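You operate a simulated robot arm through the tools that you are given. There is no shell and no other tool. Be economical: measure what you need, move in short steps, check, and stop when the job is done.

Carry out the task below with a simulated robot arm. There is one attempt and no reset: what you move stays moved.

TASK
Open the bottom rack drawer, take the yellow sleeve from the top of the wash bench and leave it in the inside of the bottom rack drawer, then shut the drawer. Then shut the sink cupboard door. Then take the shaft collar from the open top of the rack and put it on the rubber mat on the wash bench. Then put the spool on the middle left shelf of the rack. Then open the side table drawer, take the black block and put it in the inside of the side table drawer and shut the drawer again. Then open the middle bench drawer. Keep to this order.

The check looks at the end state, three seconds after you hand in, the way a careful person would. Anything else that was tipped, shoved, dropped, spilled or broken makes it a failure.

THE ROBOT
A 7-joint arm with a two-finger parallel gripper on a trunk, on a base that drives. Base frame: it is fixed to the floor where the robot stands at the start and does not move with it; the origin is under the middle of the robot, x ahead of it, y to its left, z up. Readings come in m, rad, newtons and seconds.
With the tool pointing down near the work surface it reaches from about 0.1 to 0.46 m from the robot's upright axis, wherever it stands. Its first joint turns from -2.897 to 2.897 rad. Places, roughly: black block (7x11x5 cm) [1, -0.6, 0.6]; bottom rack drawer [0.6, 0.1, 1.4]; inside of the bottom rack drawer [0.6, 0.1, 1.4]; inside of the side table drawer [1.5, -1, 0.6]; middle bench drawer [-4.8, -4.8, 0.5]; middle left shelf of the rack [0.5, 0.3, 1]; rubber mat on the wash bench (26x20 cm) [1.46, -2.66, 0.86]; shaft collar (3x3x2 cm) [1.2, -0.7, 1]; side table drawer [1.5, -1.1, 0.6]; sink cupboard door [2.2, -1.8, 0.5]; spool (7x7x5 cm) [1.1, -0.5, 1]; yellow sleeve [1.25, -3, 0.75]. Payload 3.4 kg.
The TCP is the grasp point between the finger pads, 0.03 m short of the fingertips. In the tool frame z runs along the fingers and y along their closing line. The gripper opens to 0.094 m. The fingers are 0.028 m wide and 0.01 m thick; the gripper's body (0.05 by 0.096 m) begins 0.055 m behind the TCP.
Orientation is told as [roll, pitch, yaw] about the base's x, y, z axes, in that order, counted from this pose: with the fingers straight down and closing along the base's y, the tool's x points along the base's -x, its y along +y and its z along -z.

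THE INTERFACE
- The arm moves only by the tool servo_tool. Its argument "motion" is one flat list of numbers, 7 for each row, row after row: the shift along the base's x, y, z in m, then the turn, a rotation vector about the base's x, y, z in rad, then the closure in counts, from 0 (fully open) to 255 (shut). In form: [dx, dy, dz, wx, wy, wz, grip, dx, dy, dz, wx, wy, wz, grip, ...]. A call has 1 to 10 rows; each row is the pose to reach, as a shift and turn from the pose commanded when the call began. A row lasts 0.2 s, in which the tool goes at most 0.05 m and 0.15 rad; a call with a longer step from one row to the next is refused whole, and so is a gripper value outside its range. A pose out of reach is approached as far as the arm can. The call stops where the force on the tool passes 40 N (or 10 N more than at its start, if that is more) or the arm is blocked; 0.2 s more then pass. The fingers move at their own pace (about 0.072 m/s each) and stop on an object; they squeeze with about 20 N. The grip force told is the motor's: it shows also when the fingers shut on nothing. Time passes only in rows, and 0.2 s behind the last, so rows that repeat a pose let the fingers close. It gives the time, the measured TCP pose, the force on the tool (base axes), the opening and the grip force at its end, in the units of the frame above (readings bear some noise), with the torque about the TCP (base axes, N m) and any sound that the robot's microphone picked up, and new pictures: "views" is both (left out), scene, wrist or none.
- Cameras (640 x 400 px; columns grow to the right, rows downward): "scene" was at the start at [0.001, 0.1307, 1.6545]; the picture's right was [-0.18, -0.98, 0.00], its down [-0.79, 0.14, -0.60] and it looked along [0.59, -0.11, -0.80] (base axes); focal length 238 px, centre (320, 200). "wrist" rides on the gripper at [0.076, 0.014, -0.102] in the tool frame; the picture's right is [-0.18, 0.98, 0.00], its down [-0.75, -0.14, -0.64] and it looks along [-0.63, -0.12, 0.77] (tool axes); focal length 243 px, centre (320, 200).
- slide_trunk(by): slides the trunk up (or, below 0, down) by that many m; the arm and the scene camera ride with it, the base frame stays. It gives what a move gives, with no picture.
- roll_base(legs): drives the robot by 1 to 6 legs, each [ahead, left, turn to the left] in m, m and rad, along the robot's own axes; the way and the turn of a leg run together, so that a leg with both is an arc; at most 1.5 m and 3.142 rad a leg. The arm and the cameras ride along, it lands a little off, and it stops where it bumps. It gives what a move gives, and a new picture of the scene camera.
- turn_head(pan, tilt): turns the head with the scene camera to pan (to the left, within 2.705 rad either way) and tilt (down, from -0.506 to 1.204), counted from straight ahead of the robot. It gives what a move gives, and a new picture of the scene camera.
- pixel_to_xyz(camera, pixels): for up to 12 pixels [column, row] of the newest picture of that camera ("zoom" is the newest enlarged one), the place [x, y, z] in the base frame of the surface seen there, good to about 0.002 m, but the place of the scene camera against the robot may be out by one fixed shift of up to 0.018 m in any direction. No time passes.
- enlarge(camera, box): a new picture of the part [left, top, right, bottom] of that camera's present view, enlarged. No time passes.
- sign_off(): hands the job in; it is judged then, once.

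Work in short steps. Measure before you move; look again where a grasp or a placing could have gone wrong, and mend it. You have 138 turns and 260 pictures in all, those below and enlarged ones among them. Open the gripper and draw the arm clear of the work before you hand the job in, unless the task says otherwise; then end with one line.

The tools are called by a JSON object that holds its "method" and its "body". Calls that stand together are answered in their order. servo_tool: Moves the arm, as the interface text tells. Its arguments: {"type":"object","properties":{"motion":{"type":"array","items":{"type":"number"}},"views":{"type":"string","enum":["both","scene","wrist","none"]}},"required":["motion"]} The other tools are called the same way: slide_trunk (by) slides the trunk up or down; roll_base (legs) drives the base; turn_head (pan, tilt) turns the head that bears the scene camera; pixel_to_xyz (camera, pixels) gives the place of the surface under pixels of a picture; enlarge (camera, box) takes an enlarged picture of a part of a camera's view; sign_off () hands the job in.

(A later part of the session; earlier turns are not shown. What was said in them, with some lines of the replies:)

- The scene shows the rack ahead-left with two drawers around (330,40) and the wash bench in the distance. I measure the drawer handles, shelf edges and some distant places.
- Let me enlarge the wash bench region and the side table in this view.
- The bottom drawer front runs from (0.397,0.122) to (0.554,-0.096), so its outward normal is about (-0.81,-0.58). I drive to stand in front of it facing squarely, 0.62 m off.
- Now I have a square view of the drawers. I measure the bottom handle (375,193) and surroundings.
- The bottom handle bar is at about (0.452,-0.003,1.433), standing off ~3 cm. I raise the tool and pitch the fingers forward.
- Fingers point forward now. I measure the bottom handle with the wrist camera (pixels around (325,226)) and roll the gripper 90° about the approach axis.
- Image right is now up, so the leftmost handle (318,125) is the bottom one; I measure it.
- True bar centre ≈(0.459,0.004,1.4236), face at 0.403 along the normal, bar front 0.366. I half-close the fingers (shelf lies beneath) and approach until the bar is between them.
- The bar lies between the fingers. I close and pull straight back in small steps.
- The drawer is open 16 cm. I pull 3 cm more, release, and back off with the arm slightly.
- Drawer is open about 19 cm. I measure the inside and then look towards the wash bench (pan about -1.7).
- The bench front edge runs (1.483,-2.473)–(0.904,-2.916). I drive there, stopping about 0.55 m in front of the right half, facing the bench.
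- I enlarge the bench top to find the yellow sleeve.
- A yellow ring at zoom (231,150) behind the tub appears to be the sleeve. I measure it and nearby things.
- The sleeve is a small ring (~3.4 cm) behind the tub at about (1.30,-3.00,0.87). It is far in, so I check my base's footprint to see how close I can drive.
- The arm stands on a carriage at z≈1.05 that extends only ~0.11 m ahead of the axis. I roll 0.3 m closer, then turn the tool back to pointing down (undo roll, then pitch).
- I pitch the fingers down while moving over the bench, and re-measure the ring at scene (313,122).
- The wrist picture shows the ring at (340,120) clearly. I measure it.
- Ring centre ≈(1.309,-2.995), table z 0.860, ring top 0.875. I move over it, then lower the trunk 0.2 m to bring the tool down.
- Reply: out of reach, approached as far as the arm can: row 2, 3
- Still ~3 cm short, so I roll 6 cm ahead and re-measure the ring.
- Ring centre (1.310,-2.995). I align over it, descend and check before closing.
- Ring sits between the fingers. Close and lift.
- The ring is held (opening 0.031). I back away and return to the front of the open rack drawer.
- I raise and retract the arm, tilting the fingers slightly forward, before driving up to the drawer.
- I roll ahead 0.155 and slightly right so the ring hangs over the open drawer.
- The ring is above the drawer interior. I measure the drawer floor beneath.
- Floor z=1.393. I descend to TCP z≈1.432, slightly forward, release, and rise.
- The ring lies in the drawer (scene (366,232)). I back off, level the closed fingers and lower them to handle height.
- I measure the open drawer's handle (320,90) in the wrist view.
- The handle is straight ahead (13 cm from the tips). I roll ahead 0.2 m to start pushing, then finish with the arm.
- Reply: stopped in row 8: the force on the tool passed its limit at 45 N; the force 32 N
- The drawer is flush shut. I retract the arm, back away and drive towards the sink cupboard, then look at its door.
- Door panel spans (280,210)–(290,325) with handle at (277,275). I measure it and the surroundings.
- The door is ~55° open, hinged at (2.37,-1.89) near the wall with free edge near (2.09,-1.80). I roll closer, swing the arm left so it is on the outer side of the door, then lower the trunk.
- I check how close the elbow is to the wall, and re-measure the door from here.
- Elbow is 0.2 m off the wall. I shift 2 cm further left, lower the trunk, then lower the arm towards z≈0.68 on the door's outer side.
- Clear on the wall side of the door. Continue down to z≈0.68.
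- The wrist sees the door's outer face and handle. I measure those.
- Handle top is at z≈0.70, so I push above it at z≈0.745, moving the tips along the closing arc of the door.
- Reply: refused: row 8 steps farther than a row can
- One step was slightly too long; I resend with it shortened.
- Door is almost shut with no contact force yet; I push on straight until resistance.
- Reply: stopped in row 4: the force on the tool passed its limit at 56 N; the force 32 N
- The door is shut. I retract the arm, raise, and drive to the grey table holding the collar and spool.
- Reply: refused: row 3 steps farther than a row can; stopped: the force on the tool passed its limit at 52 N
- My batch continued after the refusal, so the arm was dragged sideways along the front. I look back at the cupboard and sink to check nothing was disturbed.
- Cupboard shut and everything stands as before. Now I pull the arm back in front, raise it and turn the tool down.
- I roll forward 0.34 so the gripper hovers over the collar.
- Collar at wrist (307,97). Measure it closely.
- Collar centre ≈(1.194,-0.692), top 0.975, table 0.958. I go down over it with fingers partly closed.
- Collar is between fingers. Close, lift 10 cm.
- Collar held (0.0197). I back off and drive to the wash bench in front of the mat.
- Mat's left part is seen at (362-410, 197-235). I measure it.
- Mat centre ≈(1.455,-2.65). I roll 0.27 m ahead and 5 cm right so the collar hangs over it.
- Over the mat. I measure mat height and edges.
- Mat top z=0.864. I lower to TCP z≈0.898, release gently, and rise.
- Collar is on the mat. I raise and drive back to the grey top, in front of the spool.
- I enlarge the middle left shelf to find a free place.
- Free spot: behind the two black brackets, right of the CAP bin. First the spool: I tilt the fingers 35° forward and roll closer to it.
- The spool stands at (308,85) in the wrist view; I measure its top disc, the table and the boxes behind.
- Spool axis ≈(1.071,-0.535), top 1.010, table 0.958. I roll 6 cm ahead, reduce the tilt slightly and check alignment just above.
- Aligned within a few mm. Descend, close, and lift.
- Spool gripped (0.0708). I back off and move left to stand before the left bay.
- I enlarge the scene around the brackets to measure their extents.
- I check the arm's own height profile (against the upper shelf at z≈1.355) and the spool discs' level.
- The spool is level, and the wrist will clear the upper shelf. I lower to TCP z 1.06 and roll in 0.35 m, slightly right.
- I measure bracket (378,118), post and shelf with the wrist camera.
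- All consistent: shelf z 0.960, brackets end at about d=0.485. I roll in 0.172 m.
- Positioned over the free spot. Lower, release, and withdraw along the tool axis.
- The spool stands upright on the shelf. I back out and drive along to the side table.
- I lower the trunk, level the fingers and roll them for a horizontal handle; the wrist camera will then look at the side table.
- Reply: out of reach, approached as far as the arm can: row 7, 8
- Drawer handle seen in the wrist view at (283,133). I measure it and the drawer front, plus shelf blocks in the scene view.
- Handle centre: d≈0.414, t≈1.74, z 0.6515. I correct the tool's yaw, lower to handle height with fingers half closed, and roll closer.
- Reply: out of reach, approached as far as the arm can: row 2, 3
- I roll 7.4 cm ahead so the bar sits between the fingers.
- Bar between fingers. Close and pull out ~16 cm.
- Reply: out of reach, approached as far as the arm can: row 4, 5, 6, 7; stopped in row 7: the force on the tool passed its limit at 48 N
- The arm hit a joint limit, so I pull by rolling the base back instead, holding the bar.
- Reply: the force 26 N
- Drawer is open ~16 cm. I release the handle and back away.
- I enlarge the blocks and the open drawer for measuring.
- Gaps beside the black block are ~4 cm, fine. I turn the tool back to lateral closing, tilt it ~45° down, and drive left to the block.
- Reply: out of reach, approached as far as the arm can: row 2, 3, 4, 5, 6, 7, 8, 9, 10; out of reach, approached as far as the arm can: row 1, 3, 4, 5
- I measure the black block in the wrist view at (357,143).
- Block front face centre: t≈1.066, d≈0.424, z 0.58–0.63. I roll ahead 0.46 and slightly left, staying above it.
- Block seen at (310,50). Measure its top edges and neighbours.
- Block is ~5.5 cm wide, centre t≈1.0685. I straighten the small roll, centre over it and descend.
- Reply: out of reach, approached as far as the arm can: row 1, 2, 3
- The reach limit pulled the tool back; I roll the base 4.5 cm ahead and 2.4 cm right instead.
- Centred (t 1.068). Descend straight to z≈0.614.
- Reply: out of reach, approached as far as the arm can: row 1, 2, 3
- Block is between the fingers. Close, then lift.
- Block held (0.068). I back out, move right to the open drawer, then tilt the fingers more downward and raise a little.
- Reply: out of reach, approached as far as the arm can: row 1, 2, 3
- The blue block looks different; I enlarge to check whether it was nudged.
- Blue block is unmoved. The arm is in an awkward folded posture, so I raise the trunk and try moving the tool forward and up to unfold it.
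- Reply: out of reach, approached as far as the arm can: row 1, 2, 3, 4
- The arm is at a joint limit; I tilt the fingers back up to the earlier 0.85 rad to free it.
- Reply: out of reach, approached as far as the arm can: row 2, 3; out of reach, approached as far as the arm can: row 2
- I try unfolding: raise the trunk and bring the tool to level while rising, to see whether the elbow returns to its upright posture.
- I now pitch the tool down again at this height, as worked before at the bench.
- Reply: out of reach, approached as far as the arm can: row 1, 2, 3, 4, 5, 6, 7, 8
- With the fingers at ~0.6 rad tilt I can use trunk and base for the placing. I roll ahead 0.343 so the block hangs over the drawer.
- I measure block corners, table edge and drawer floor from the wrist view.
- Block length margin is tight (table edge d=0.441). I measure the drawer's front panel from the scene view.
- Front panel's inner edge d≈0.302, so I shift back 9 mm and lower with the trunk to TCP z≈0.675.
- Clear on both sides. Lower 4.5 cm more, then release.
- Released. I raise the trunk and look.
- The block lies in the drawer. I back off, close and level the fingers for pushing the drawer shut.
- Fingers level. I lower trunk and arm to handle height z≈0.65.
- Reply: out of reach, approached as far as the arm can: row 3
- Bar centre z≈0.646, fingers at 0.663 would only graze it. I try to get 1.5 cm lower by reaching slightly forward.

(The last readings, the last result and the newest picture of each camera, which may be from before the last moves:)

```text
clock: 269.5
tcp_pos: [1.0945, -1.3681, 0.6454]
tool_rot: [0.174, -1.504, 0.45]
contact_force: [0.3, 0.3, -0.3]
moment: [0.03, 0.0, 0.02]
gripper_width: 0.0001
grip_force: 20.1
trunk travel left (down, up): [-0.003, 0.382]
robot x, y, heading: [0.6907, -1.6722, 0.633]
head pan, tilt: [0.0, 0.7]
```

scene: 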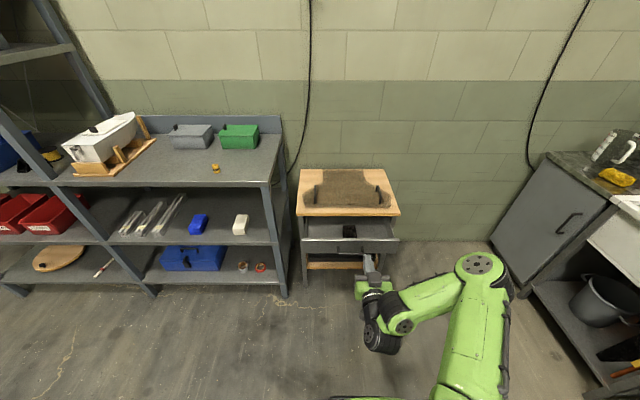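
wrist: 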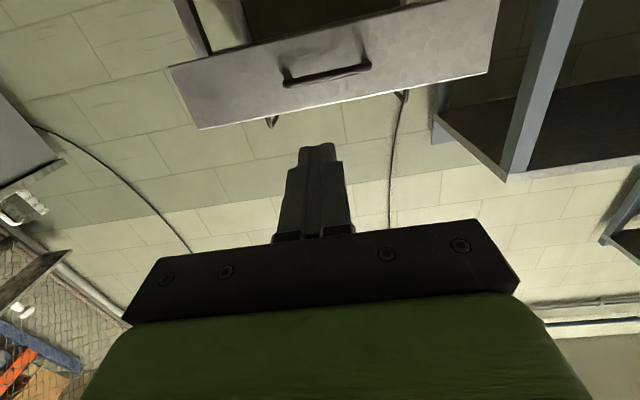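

Now level with the bar. I roll ahead 0.29 m, pushing the drawer most of the way.

{"method": "roll_base", "body": {"legs": [[0.15, 0, 0], [0.14, 0, 0]]}}

{"method": "servo_tool", "body": {"motion": [0.004, 0.003, 0, 0, 0, 0, 255, 0.008, 0.006, 0, 0, 0, 0, 255, 0.012, 0.009, 0, 0, 0, 0, 255, 0.016, 0.012, 0, 0, 0, 0, 255, 0.02, 0.015, 0, 0, 0, 0, 255, 0.024, 0.018, 0, 0, 0, 0, 255, 0.032, 0.024, 0, 0, 0, 0, 255], "views": "both"}}

```text
clock: 271.8
tcp_pos: [1.3219, -1.1985, 0.6464]
tool_rot: [0.154, -1.504, 0.472]
contact_force: [0.6, 1.0, -0.5]
moment: [0.0, 0.02, -0.01]
gripper_width: 0.0
grip_force: 20.0
trunk travel left (down, up): [-0.003, 0.382]
robot x, y, heading: [0.9263, -1.5028, 0.643]
head pan, tilt: [0.0, 0.7]
```

scene: 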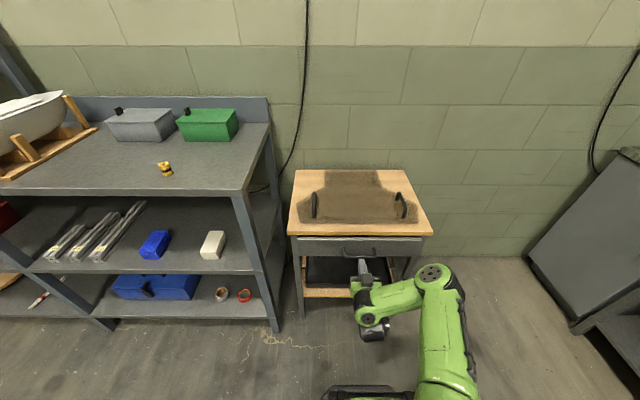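

```text
clock: 273.3
tcp_pos: [1.346, -1.1806, 0.6464]
tool_rot: [0.146, -1.502, 0.483]
contact_force: [-19.9, -19.4, 14.6]
moment: [0.25, -0.42, -0.03]
gripper_width: 0.0
grip_force: 19.9
trunk travel left (down, up): [-0.003, 0.382]
robot x, y, heading: [0.9218, -1.5017, 0.637]
head pan, tilt: [0.0, 0.7]
stopped in row 7: the force on the tool passed its limit at 50 N (the readings are from after the stop); the commanded pose is now the measured one
```

scene: 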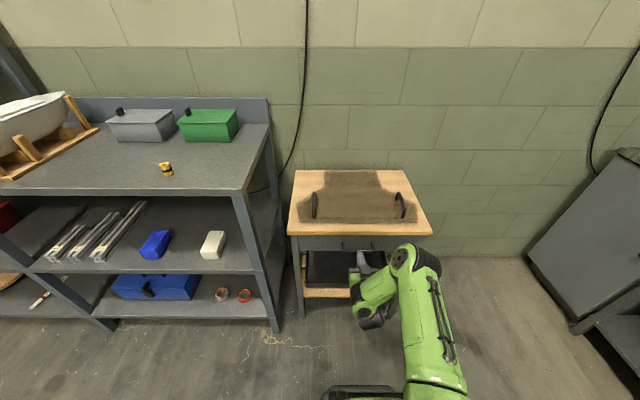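
wrist: 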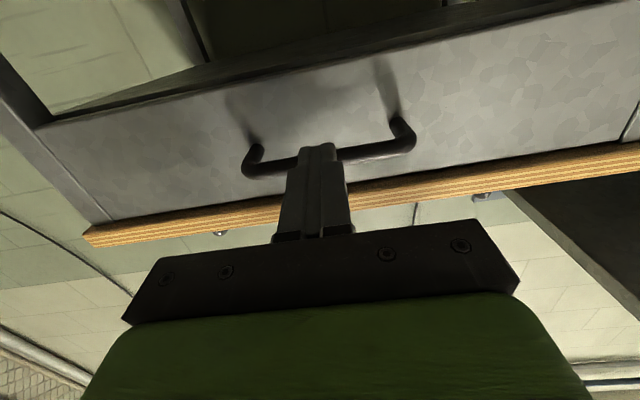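

Tip d=0.41 means the drawer is fully home. I verify the face position, back off, turn around and look toward the far bench.

{"method": "pixel_to_xyz", "body": {"camera": "wrist", "pixels": [[320, 100], [150, 150], [550, 90], [200, 225], [500, 180]]}}

{"method": "roll_base", "body": {"legs": [[-0.45, 0, 0], [0, 0.7, 0], [0, 0, 3.13]]}}

{"method": "turn_head", "body": {"pan": 0.0, "tilt": 0.25}}

```text
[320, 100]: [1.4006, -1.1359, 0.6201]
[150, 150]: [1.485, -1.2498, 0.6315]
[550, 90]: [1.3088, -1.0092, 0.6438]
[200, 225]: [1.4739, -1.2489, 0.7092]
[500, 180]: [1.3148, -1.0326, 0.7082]
```

```text
clock: 286.9
tcp_pos: [-0.2782, -1.5364, 0.6434]
tool_rot: [0.139, -1.497, -2.625]
contact_force: [0.3, -0.5, 0.3]
moment: [0.0, -0.01, -0.02]
gripper_width: 0.0001
grip_force: 20.0
trunk travel left (down, up): [-0.003, 0.382]
robot x, y, heading: [0.1375, -1.2035, -2.484]
head pan, tilt: [0.0, 0.7]
```

scene: 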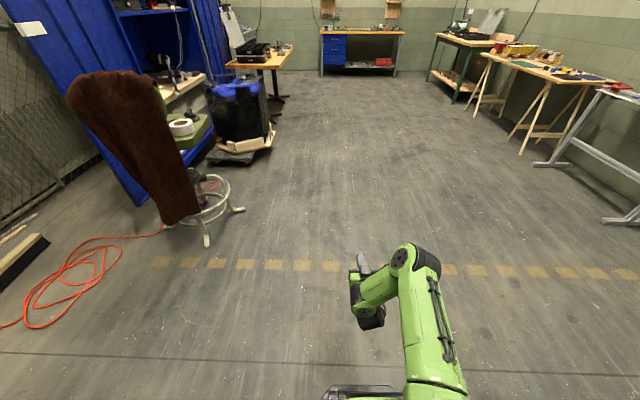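

```text
clock: 287.8
tcp_pos: [-0.2767, -1.5361, 0.6433]
tool_rot: [0.141, -1.497, -2.622]
contact_force: [-0.2, 0.6, -0.2]
moment: [0.01, -0.01, -0.02]
gripper_width: 0.0002
grip_force: 19.9
trunk travel left (down, up): [-0.003, 0.382]
robot x, y, heading: [0.1404, -1.1999, -2.48]
head pan, tilt: [0.0, 0.25]
```

scene: 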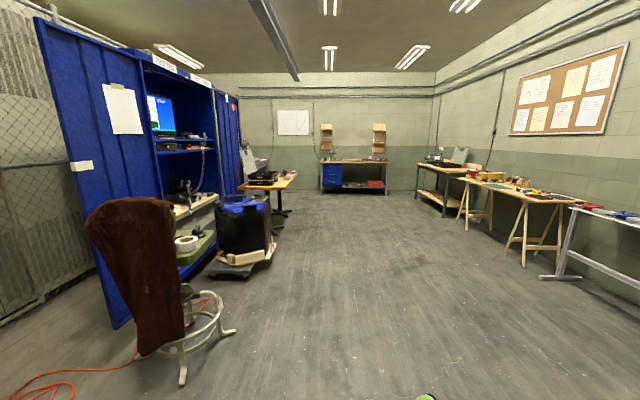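

Drawer front is at d=0.450 as when shut. The way ahead is clear; I measure the far bench's blue drawers.

{"method": "enlarge", "body": {"camera": "scene", "box": [300, 145, 412, 215]}}

{"method": "pixel_to_xyz", "body": {"camera": "scene", "pixels": [[322, 170], [343, 170], [332, 170], [388, 163], [332, 186], [270, 235], [283, 215], [355, 195], [226, 330], [340, 260]]}}

```text
5.71 times, centred on (356, 180) of scene
```

zoom: 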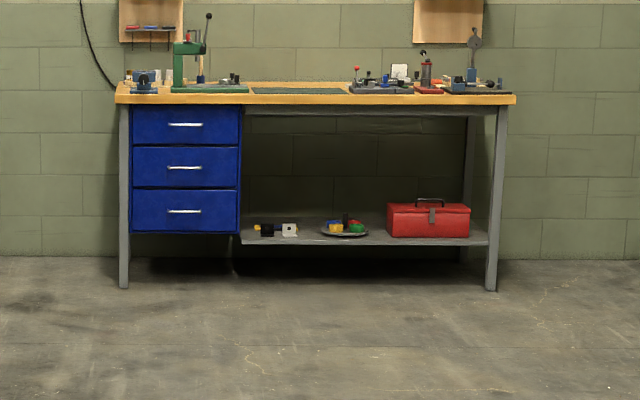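

```text
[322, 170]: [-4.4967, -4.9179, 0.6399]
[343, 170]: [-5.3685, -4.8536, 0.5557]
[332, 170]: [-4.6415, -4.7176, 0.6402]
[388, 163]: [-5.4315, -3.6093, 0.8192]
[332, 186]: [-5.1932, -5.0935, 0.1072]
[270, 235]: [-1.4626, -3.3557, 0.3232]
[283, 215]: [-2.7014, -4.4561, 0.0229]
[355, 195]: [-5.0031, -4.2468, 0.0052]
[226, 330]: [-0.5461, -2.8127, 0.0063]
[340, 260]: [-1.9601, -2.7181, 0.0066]
```

Middle drawer at t≈1.03, face d≈-6.54, z≈0.5. I drive 4.9 m straight ahead.

{"method": "roll_base", "body": {"legs": [[0, 0, -0.025], [1.5, 0, 0], [1.5, 0, 0], [1.5, 0, 0], [0.4, 0, 0]]}}

{"method": "turn_head", "body": {"pan": 0.0, "tilt": 0.6}}

```text
clock: 311.6
tcp_pos: [-4.1103, -4.5316, 0.643]
tool_rot: [0.14, -1.496, -2.623]
contact_force: [-0.5, 0.6, -0.3]
moment: [0.0, 0.0, 0.03]
gripper_width: 0.0
grip_force: 20.0
trunk travel left (down, up): [-0.003, 0.382]
robot x, y, heading: [-3.6893, -4.1958, -2.474]
head pan, tilt: [0.0, 0.25]
```

scene: 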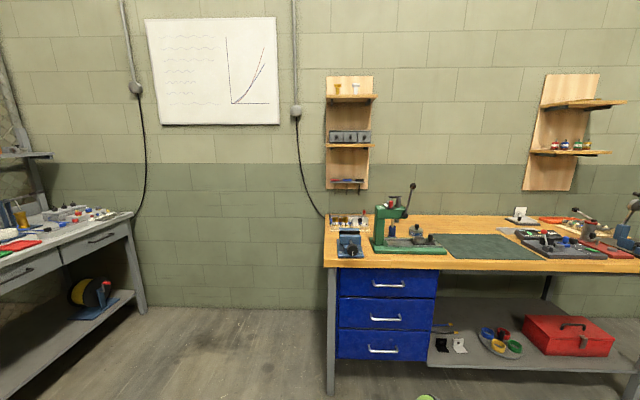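

```text
clock: 312.4
tcp_pos: [-4.1102, -4.5311, 0.6437]
tool_rot: [0.138, -1.497, -2.623]
contact_force: [-0.4, 0.0, -0.3]
moment: [0.02, 0.01, 0.02]
gripper_width: 0.0
grip_force: 20.5
trunk travel left (down, up): [-0.003, 0.382]
robot x, y, heading: [-3.6926, -4.1986, -2.474]
head pan, tilt: [0.0, 0.6]
```

scene: 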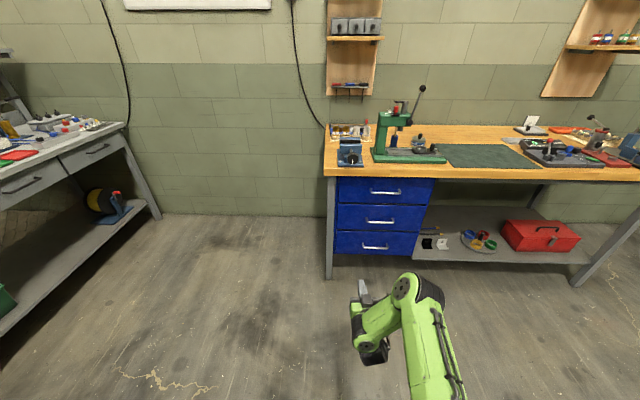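

Middle handle at (380,221). Measure it and the face.

{"method": "pixel_to_xyz", "body": {"camera": "scene", "pixels": [[367, 221], [380, 222], [393, 221], [380, 212], [345, 215], [425, 215], [372, 246], [376, 192], [338, 160], [335, 270]]}}

{"method": "enlarge", "body": {"camera": "scene", "box": [320, 170, 448, 270]}}

```text
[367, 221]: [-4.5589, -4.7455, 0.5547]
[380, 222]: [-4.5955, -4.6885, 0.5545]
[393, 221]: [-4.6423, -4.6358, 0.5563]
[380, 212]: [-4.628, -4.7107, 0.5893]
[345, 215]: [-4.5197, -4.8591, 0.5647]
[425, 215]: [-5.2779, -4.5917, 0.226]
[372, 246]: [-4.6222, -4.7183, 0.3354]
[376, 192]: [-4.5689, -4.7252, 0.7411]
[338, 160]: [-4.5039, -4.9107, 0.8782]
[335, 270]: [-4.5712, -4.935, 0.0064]
```

```text
4.00 times, centred on (384, 220) of scene
```

zoom: 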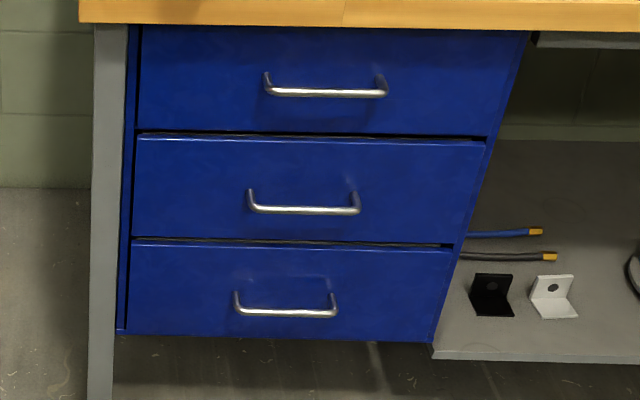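

I roll the gripper 90° about its pointing axis for the horizontal handle, and see how the arm takes it.

{"method": "servo_tool", "body": {"motion": [0, 0, 0, -0.1178, -0.0895, 0, 200, 0, 0, 0, -0.2356, -0.179, 0, 150, 0, 0, 0, -0.3534, -0.2685, 0, 130, 0, 0, 0, -0.4712, -0.358, 0, 130, 0, 0, 0, -0.589, -0.4475, 0, 130, 0, 0, 0, -0.7068, -0.537, 0, 130, 0, 0, 0, -0.8246, -0.6265, 0, 130, 0, 0, 0, -0.9424, -0.716, 0, 130, 0, 0, 0, -1.0602, -0.8055, 0, 130, 0, 0, 0, -1.178, -0.895, 0, 130], "views": "both"}}

```text
clock: 314.6
tcp_pos: [-4.1087, -4.5331, 0.6441]
tool_rot: [1.574, -0.079, 2.294]
contact_force: [-0.2, 0.3, 0.2]
moment: [0.03, -0.01, 0.02]
gripper_width: 0.0461
grip_force: 0.2
trunk travel left (down, up): [-0.003, 0.382]
robot x, y, heading: [-3.6933, -4.1933, -2.479]
head pan, tilt: [0.0, 0.6]
```

scene: 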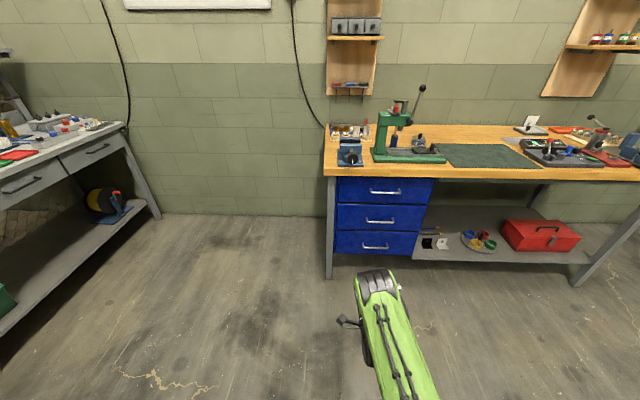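
wrist: 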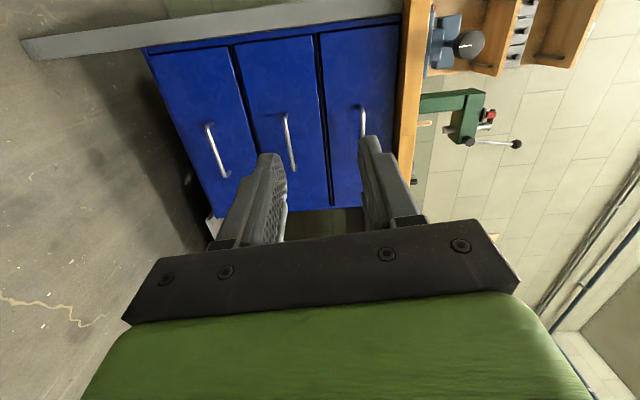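

Worked nicely. The middle handle is at wrist (289,143); I measure.

{"method": "pixel_to_xyz", "body": {"camera": "wrist", "pixels": [[286, 120], [289, 140], [293, 165], [272, 140], [305, 140], [218, 150], [362, 118]]}}

{"method": "servo_tool", "body": {"motion": [0, 0, -0.03, 0, 0, -0.035, 130, 0, 0, -0.06, 0, 0, -0.07, 130, 0, 0, -0.1, 0, 0, -0.07, 130], "views": "none"}}

```text
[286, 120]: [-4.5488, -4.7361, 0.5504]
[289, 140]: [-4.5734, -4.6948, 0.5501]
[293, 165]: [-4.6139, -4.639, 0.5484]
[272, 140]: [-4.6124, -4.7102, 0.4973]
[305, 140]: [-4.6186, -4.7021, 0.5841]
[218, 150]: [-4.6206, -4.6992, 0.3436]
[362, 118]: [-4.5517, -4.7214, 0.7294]
```

```text
clock: 315.4
tcp_pos: [-4.1107, -4.5331, 0.5432]
tool_rot: [1.575, -0.081, 2.225]
contact_force: [0.4, -0.2, -0.3]
moment: [0.04, -0.03, 0.01]
gripper_width: 0.046
grip_force: 0.0
trunk travel left (down, up): [-0.003, 0.382]
robot x, y, heading: [-3.6927, -4.196, -2.479]
head pan, tilt: [0.0, 0.6]
```

Bar front f=6.481, face 6.521, z 0.549. I roll 0.40 ahead and 0.16 right, then re-measure.

{"method": "roll_base", "body": {"legs": [[0.2, -0.162, -0.01], [0.2, 0, 0]]}}

{"method": "servo_tool", "body": {"motion": [0, 0, 0.006, 0, 0, 0, 130], "views": "wrist"}}

```text
clock: 318.4
tcp_pos: [-4.5266, -4.6454, 0.541]
tool_rot: [1.573, -0.083, 2.219]
contact_force: [-1.0, -0.9, 0.2]
moment: [0.03, 0.03, 0.01]
gripper_width: 0.046
grip_force: 0.2
trunk travel left (down, up): [-0.003, 0.382]
robot x, y, heading: [-4.1099, -4.3103, -2.484]
head pan, tilt: [0.0, 0.6]
```

scene: 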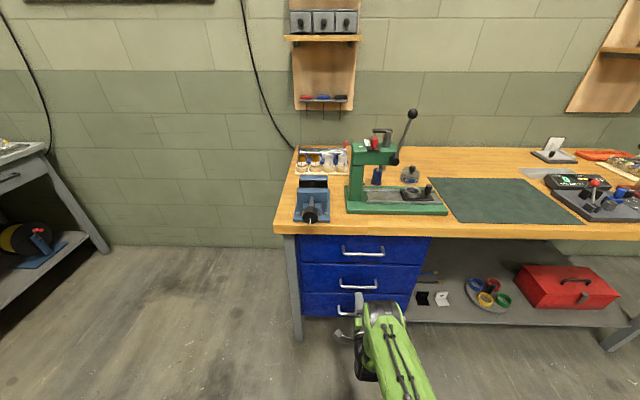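

```text
clock: 318.8
tcp_pos: [-4.528, -4.6446, 0.5487]
tool_rot: [1.576, -0.082, 2.219]
contact_force: [0.0, 0.0, -0.4]
moment: [0.0, 0.02, -0.01]
gripper_width: 0.0462
grip_force: 0.0
trunk travel left (down, up): [-0.003, 0.382]
robot x, y, heading: [-4.1133, -4.3109, -2.482]
head pan, tilt: [0.0, 0.6]
```

wrist: 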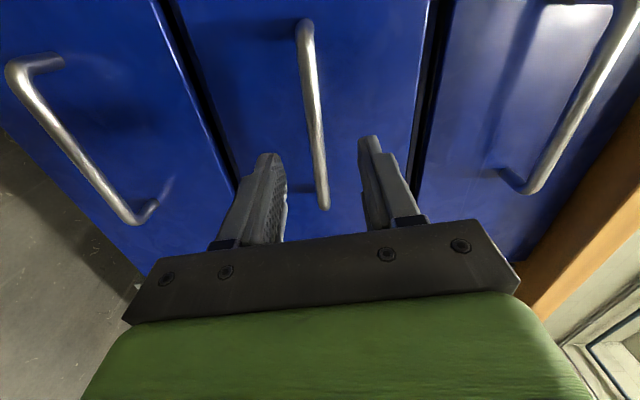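

{"method": "pixel_to_xyz", "body": {"camera": "wrist", "pixels": [[303, 35], [308, 70], [314, 120], [320, 170], [324, 200], [280, 90], [360, 90]]}}

```text
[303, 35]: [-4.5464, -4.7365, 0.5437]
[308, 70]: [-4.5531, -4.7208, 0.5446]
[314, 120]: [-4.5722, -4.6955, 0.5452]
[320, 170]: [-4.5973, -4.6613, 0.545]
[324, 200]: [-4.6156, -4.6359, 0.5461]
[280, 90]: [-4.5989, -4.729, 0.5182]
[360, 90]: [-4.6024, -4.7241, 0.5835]
```

Aligned laterally; 6.5 cm to go. I roll ahead 6.4 cm.

{"method": "roll_base", "body": {"legs": [[0.064, 0, 0]]}}

{"method": "servo_tool", "body": {"motion": [0, 0, -0.003, 0, 0, 0, 130], "views": "wrist"}}

```text
clock: 319.8
tcp_pos: [-4.5788, -4.6834, 0.5466]
tool_rot: [1.573, -0.082, 2.218]
contact_force: [-0.5, -0.4, -0.7]
moment: [0.02, 0.0, 0.0]
gripper_width: 0.0461
grip_force: 0.1
trunk travel left (down, up): [-0.003, 0.382]
robot x, y, heading: [-4.1585, -4.3517, -2.483]
head pan, tilt: [0.0, 0.6]
```

scene: 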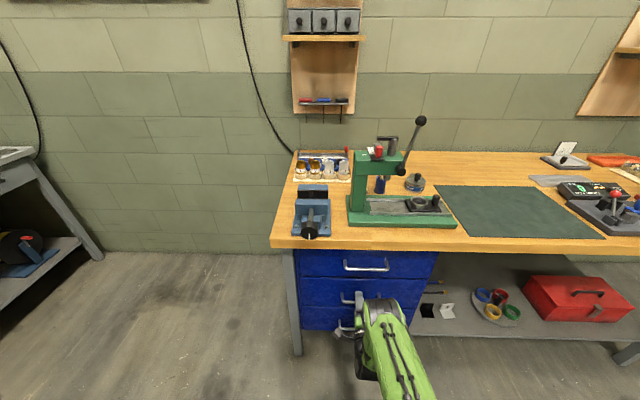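

```text
clock: 320.2
tcp_pos: [-4.5782, -4.6849, 0.5446]
tool_rot: [1.573, -0.082, 2.217]
contact_force: [-0.2, -0.3, 0.0]
moment: [-0.02, 0.01, -0.01]
gripper_width: 0.0461
grip_force: 0.0
trunk travel left (down, up): [-0.003, 0.382]
robot x, y, heading: [-4.1629, -4.3509, -2.486]
head pan, tilt: [0.0, 0.6]
```

wrist: 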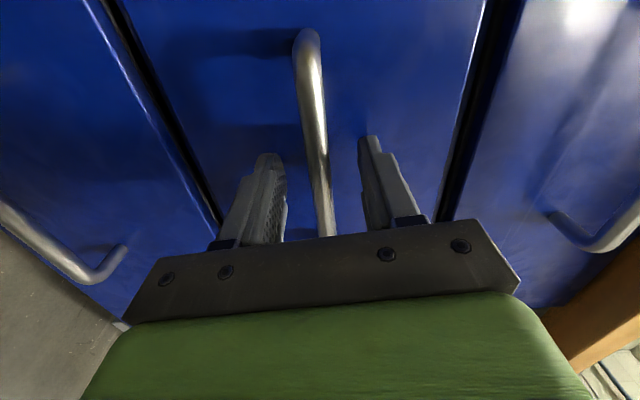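

Bar is between the fingers. Close, then pull by rolling back 0.2 m.

{"method": "servo_tool", "body": {"motion": [0, 0, 0, 0, 0, 0, 255, 0, 0, 0, 0, 0, 0, 255, 0, 0, 0, 0, 0, 0, 255], "views": "none"}}

{"method": "roll_base", "body": {"legs": [[-0.2, 0, 0]]}}

```text
clock: 321.0
tcp_pos: [-4.5785, -4.6849, 0.5454]
tool_rot: [1.574, -0.077, 2.217]
contact_force: [1.4, 1.3, 2.2]
moment: [-0.89, -0.64, -0.02]
gripper_width: 0.0162
grip_force: 45.0
trunk travel left (down, up): [-0.003, 0.382]
robot x, y, heading: [-4.1593, -4.352, -2.48]
head pan, tilt: [0.0, 0.6]
```

```text
clock: 322.6
tcp_pos: [-4.4255, -4.5741, 0.544]
tool_rot: [1.574, -0.066, 2.221]
contact_force: [-0.1, -1.1, 1.8]
moment: [-1.1, -0.73, 0.01]
gripper_width: 0.0132
grip_force: 44.8
trunk travel left (down, up): [-0.003, 0.382]
robot x, y, heading: [-4.0108, -4.234, -2.482]
head pan, tilt: [0.0, 0.6]
stopped in leg 1: the force on the tool passed its limit at 41 N (the readings are from after the stop); the commanded pose is now the measured one
```

scene: 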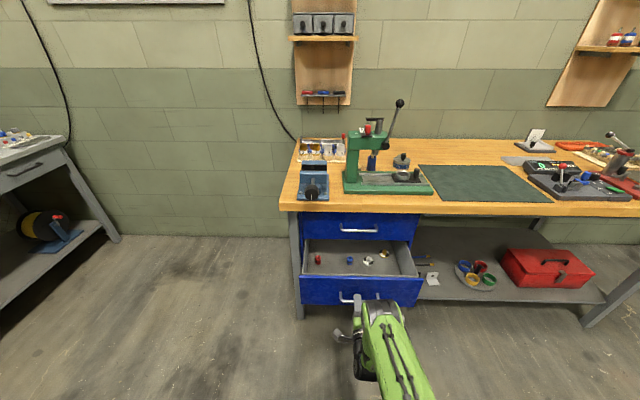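

The drawer is open ~19 cm to its stop. I release and back away straight.

{"method": "servo_tool", "body": {"motion": [0, 0, 0, 0, 0, 0, 130, 0, 0, 0, 0, 0, 0, 130, 0, 0, 0, 0, 0, 0, 130], "views": "none"}}

{"method": "roll_base", "body": {"legs": [[-0.3, 0, 0]]}}

{"method": "servo_tool", "body": {"motion": [0, 0, 0.03, 0, 0, 0, 60, 0, 0, 0.06, 0, 0, 0, 0, 0, 0, 0.1, 0, 0, 0, 0], "views": "scene"}}

```text
clock: 323.4
tcp_pos: [-4.4266, -4.5746, 0.5449]
tool_rot: [1.573, -0.071, 2.221]
contact_force: [0.1, 0.3, -0.2]
moment: [0.0, -0.03, -0.04]
gripper_width: 0.046
grip_force: 0.0
trunk travel left (down, up): [-0.003, 0.382]
robot x, y, heading: [-4.0102, -4.2376, -2.487]
head pan, tilt: [0.0, 0.6]
```

```text
clock: 325.5
tcp_pos: [-4.1905, -4.3901, 0.545]
tool_rot: [1.571, -0.072, 2.217]
contact_force: [0.4, 0.4, -0.4]
moment: [0.03, -0.01, -0.01]
gripper_width: 0.0458
grip_force: 0.0
trunk travel left (down, up): [-0.003, 0.382]
robot x, y, heading: [-3.7721, -4.0558, -2.489]
head pan, tilt: [0.0, 0.6]
```

scene: 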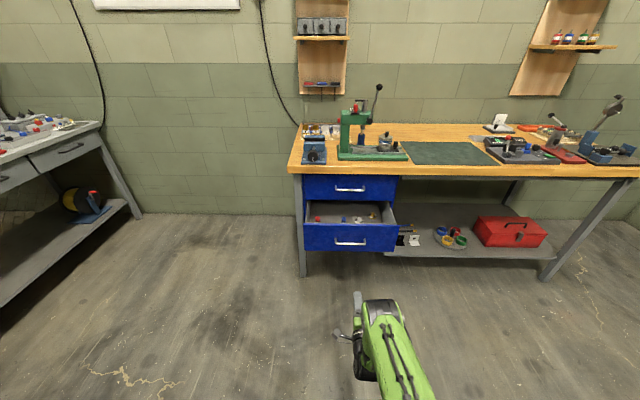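

```text
clock: 326.3
tcp_pos: [-4.1886, -4.391, 0.6442]
tool_rot: [1.572, -0.072, 2.218]
contact_force: [-0.4, -0.1, -0.4]
moment: [0.0, 0.0, -0.02]
gripper_width: 0.0939
grip_force: 0.1
trunk travel left (down, up): [-0.003, 0.382]
robot x, y, heading: [-3.7739, -4.0578, -2.487]
head pan, tilt: [0.0, 0.6]
```

scene: 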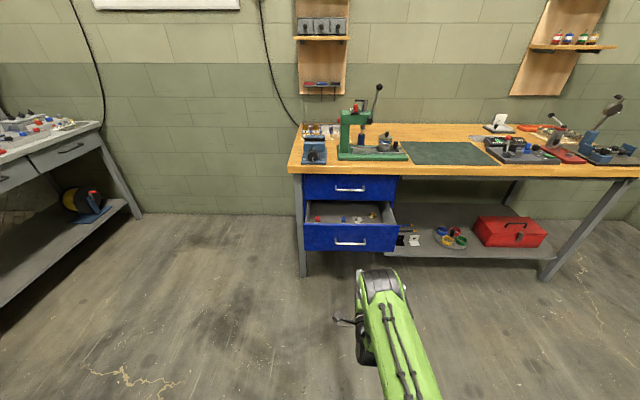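

The middle bench drawer stands open. One last look back across the room to confirm the rest.

{"method": "turn_head", "body": {"pan": -2.7, "tilt": 0.2}}

{"method": "enlarge", "body": {"camera": "scene", "box": [330, 120, 530, 245]}}

```text
clock: 328.7
tcp_pos: [-4.1906, -4.391, 0.6442]
tool_rot: [1.572, -0.071, 2.218]
contact_force: [0.1, 0.0, 0.4]
moment: [-0.02, -0.01, -0.01]
gripper_width: 0.0938
grip_force: 0.1
trunk travel left (down, up): [-0.003, 0.382]
robot x, y, heading: [-3.7711, -4.0552, -2.487]
head pan, tilt: [-2.7, 0.201]
```

scene: 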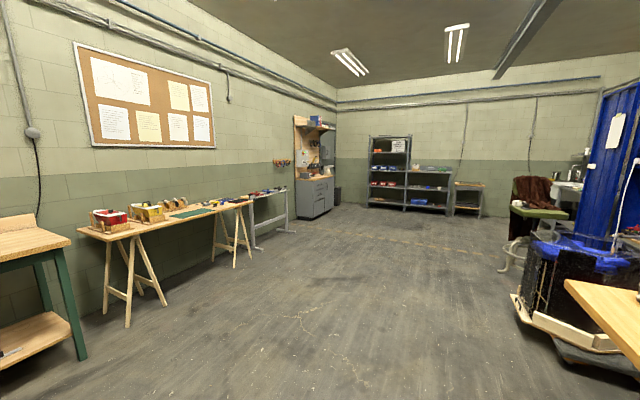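

```text
3.20 times, centred on (430, 182) of scene
```

zoom: 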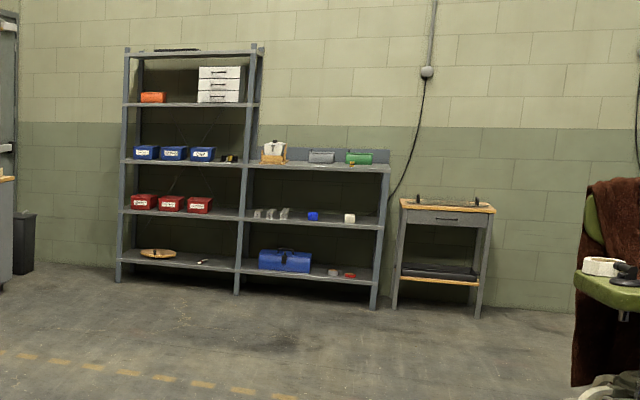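

All is in order: the rack and side table drawers are shut, the spool is on its shelf, and the gripper is open and clear. Handing in.

{"method": "sign_off", "body": {}}

```text
The job is handed in.
```

All six parts of the task are done in the order you gave, and the job is handed in.
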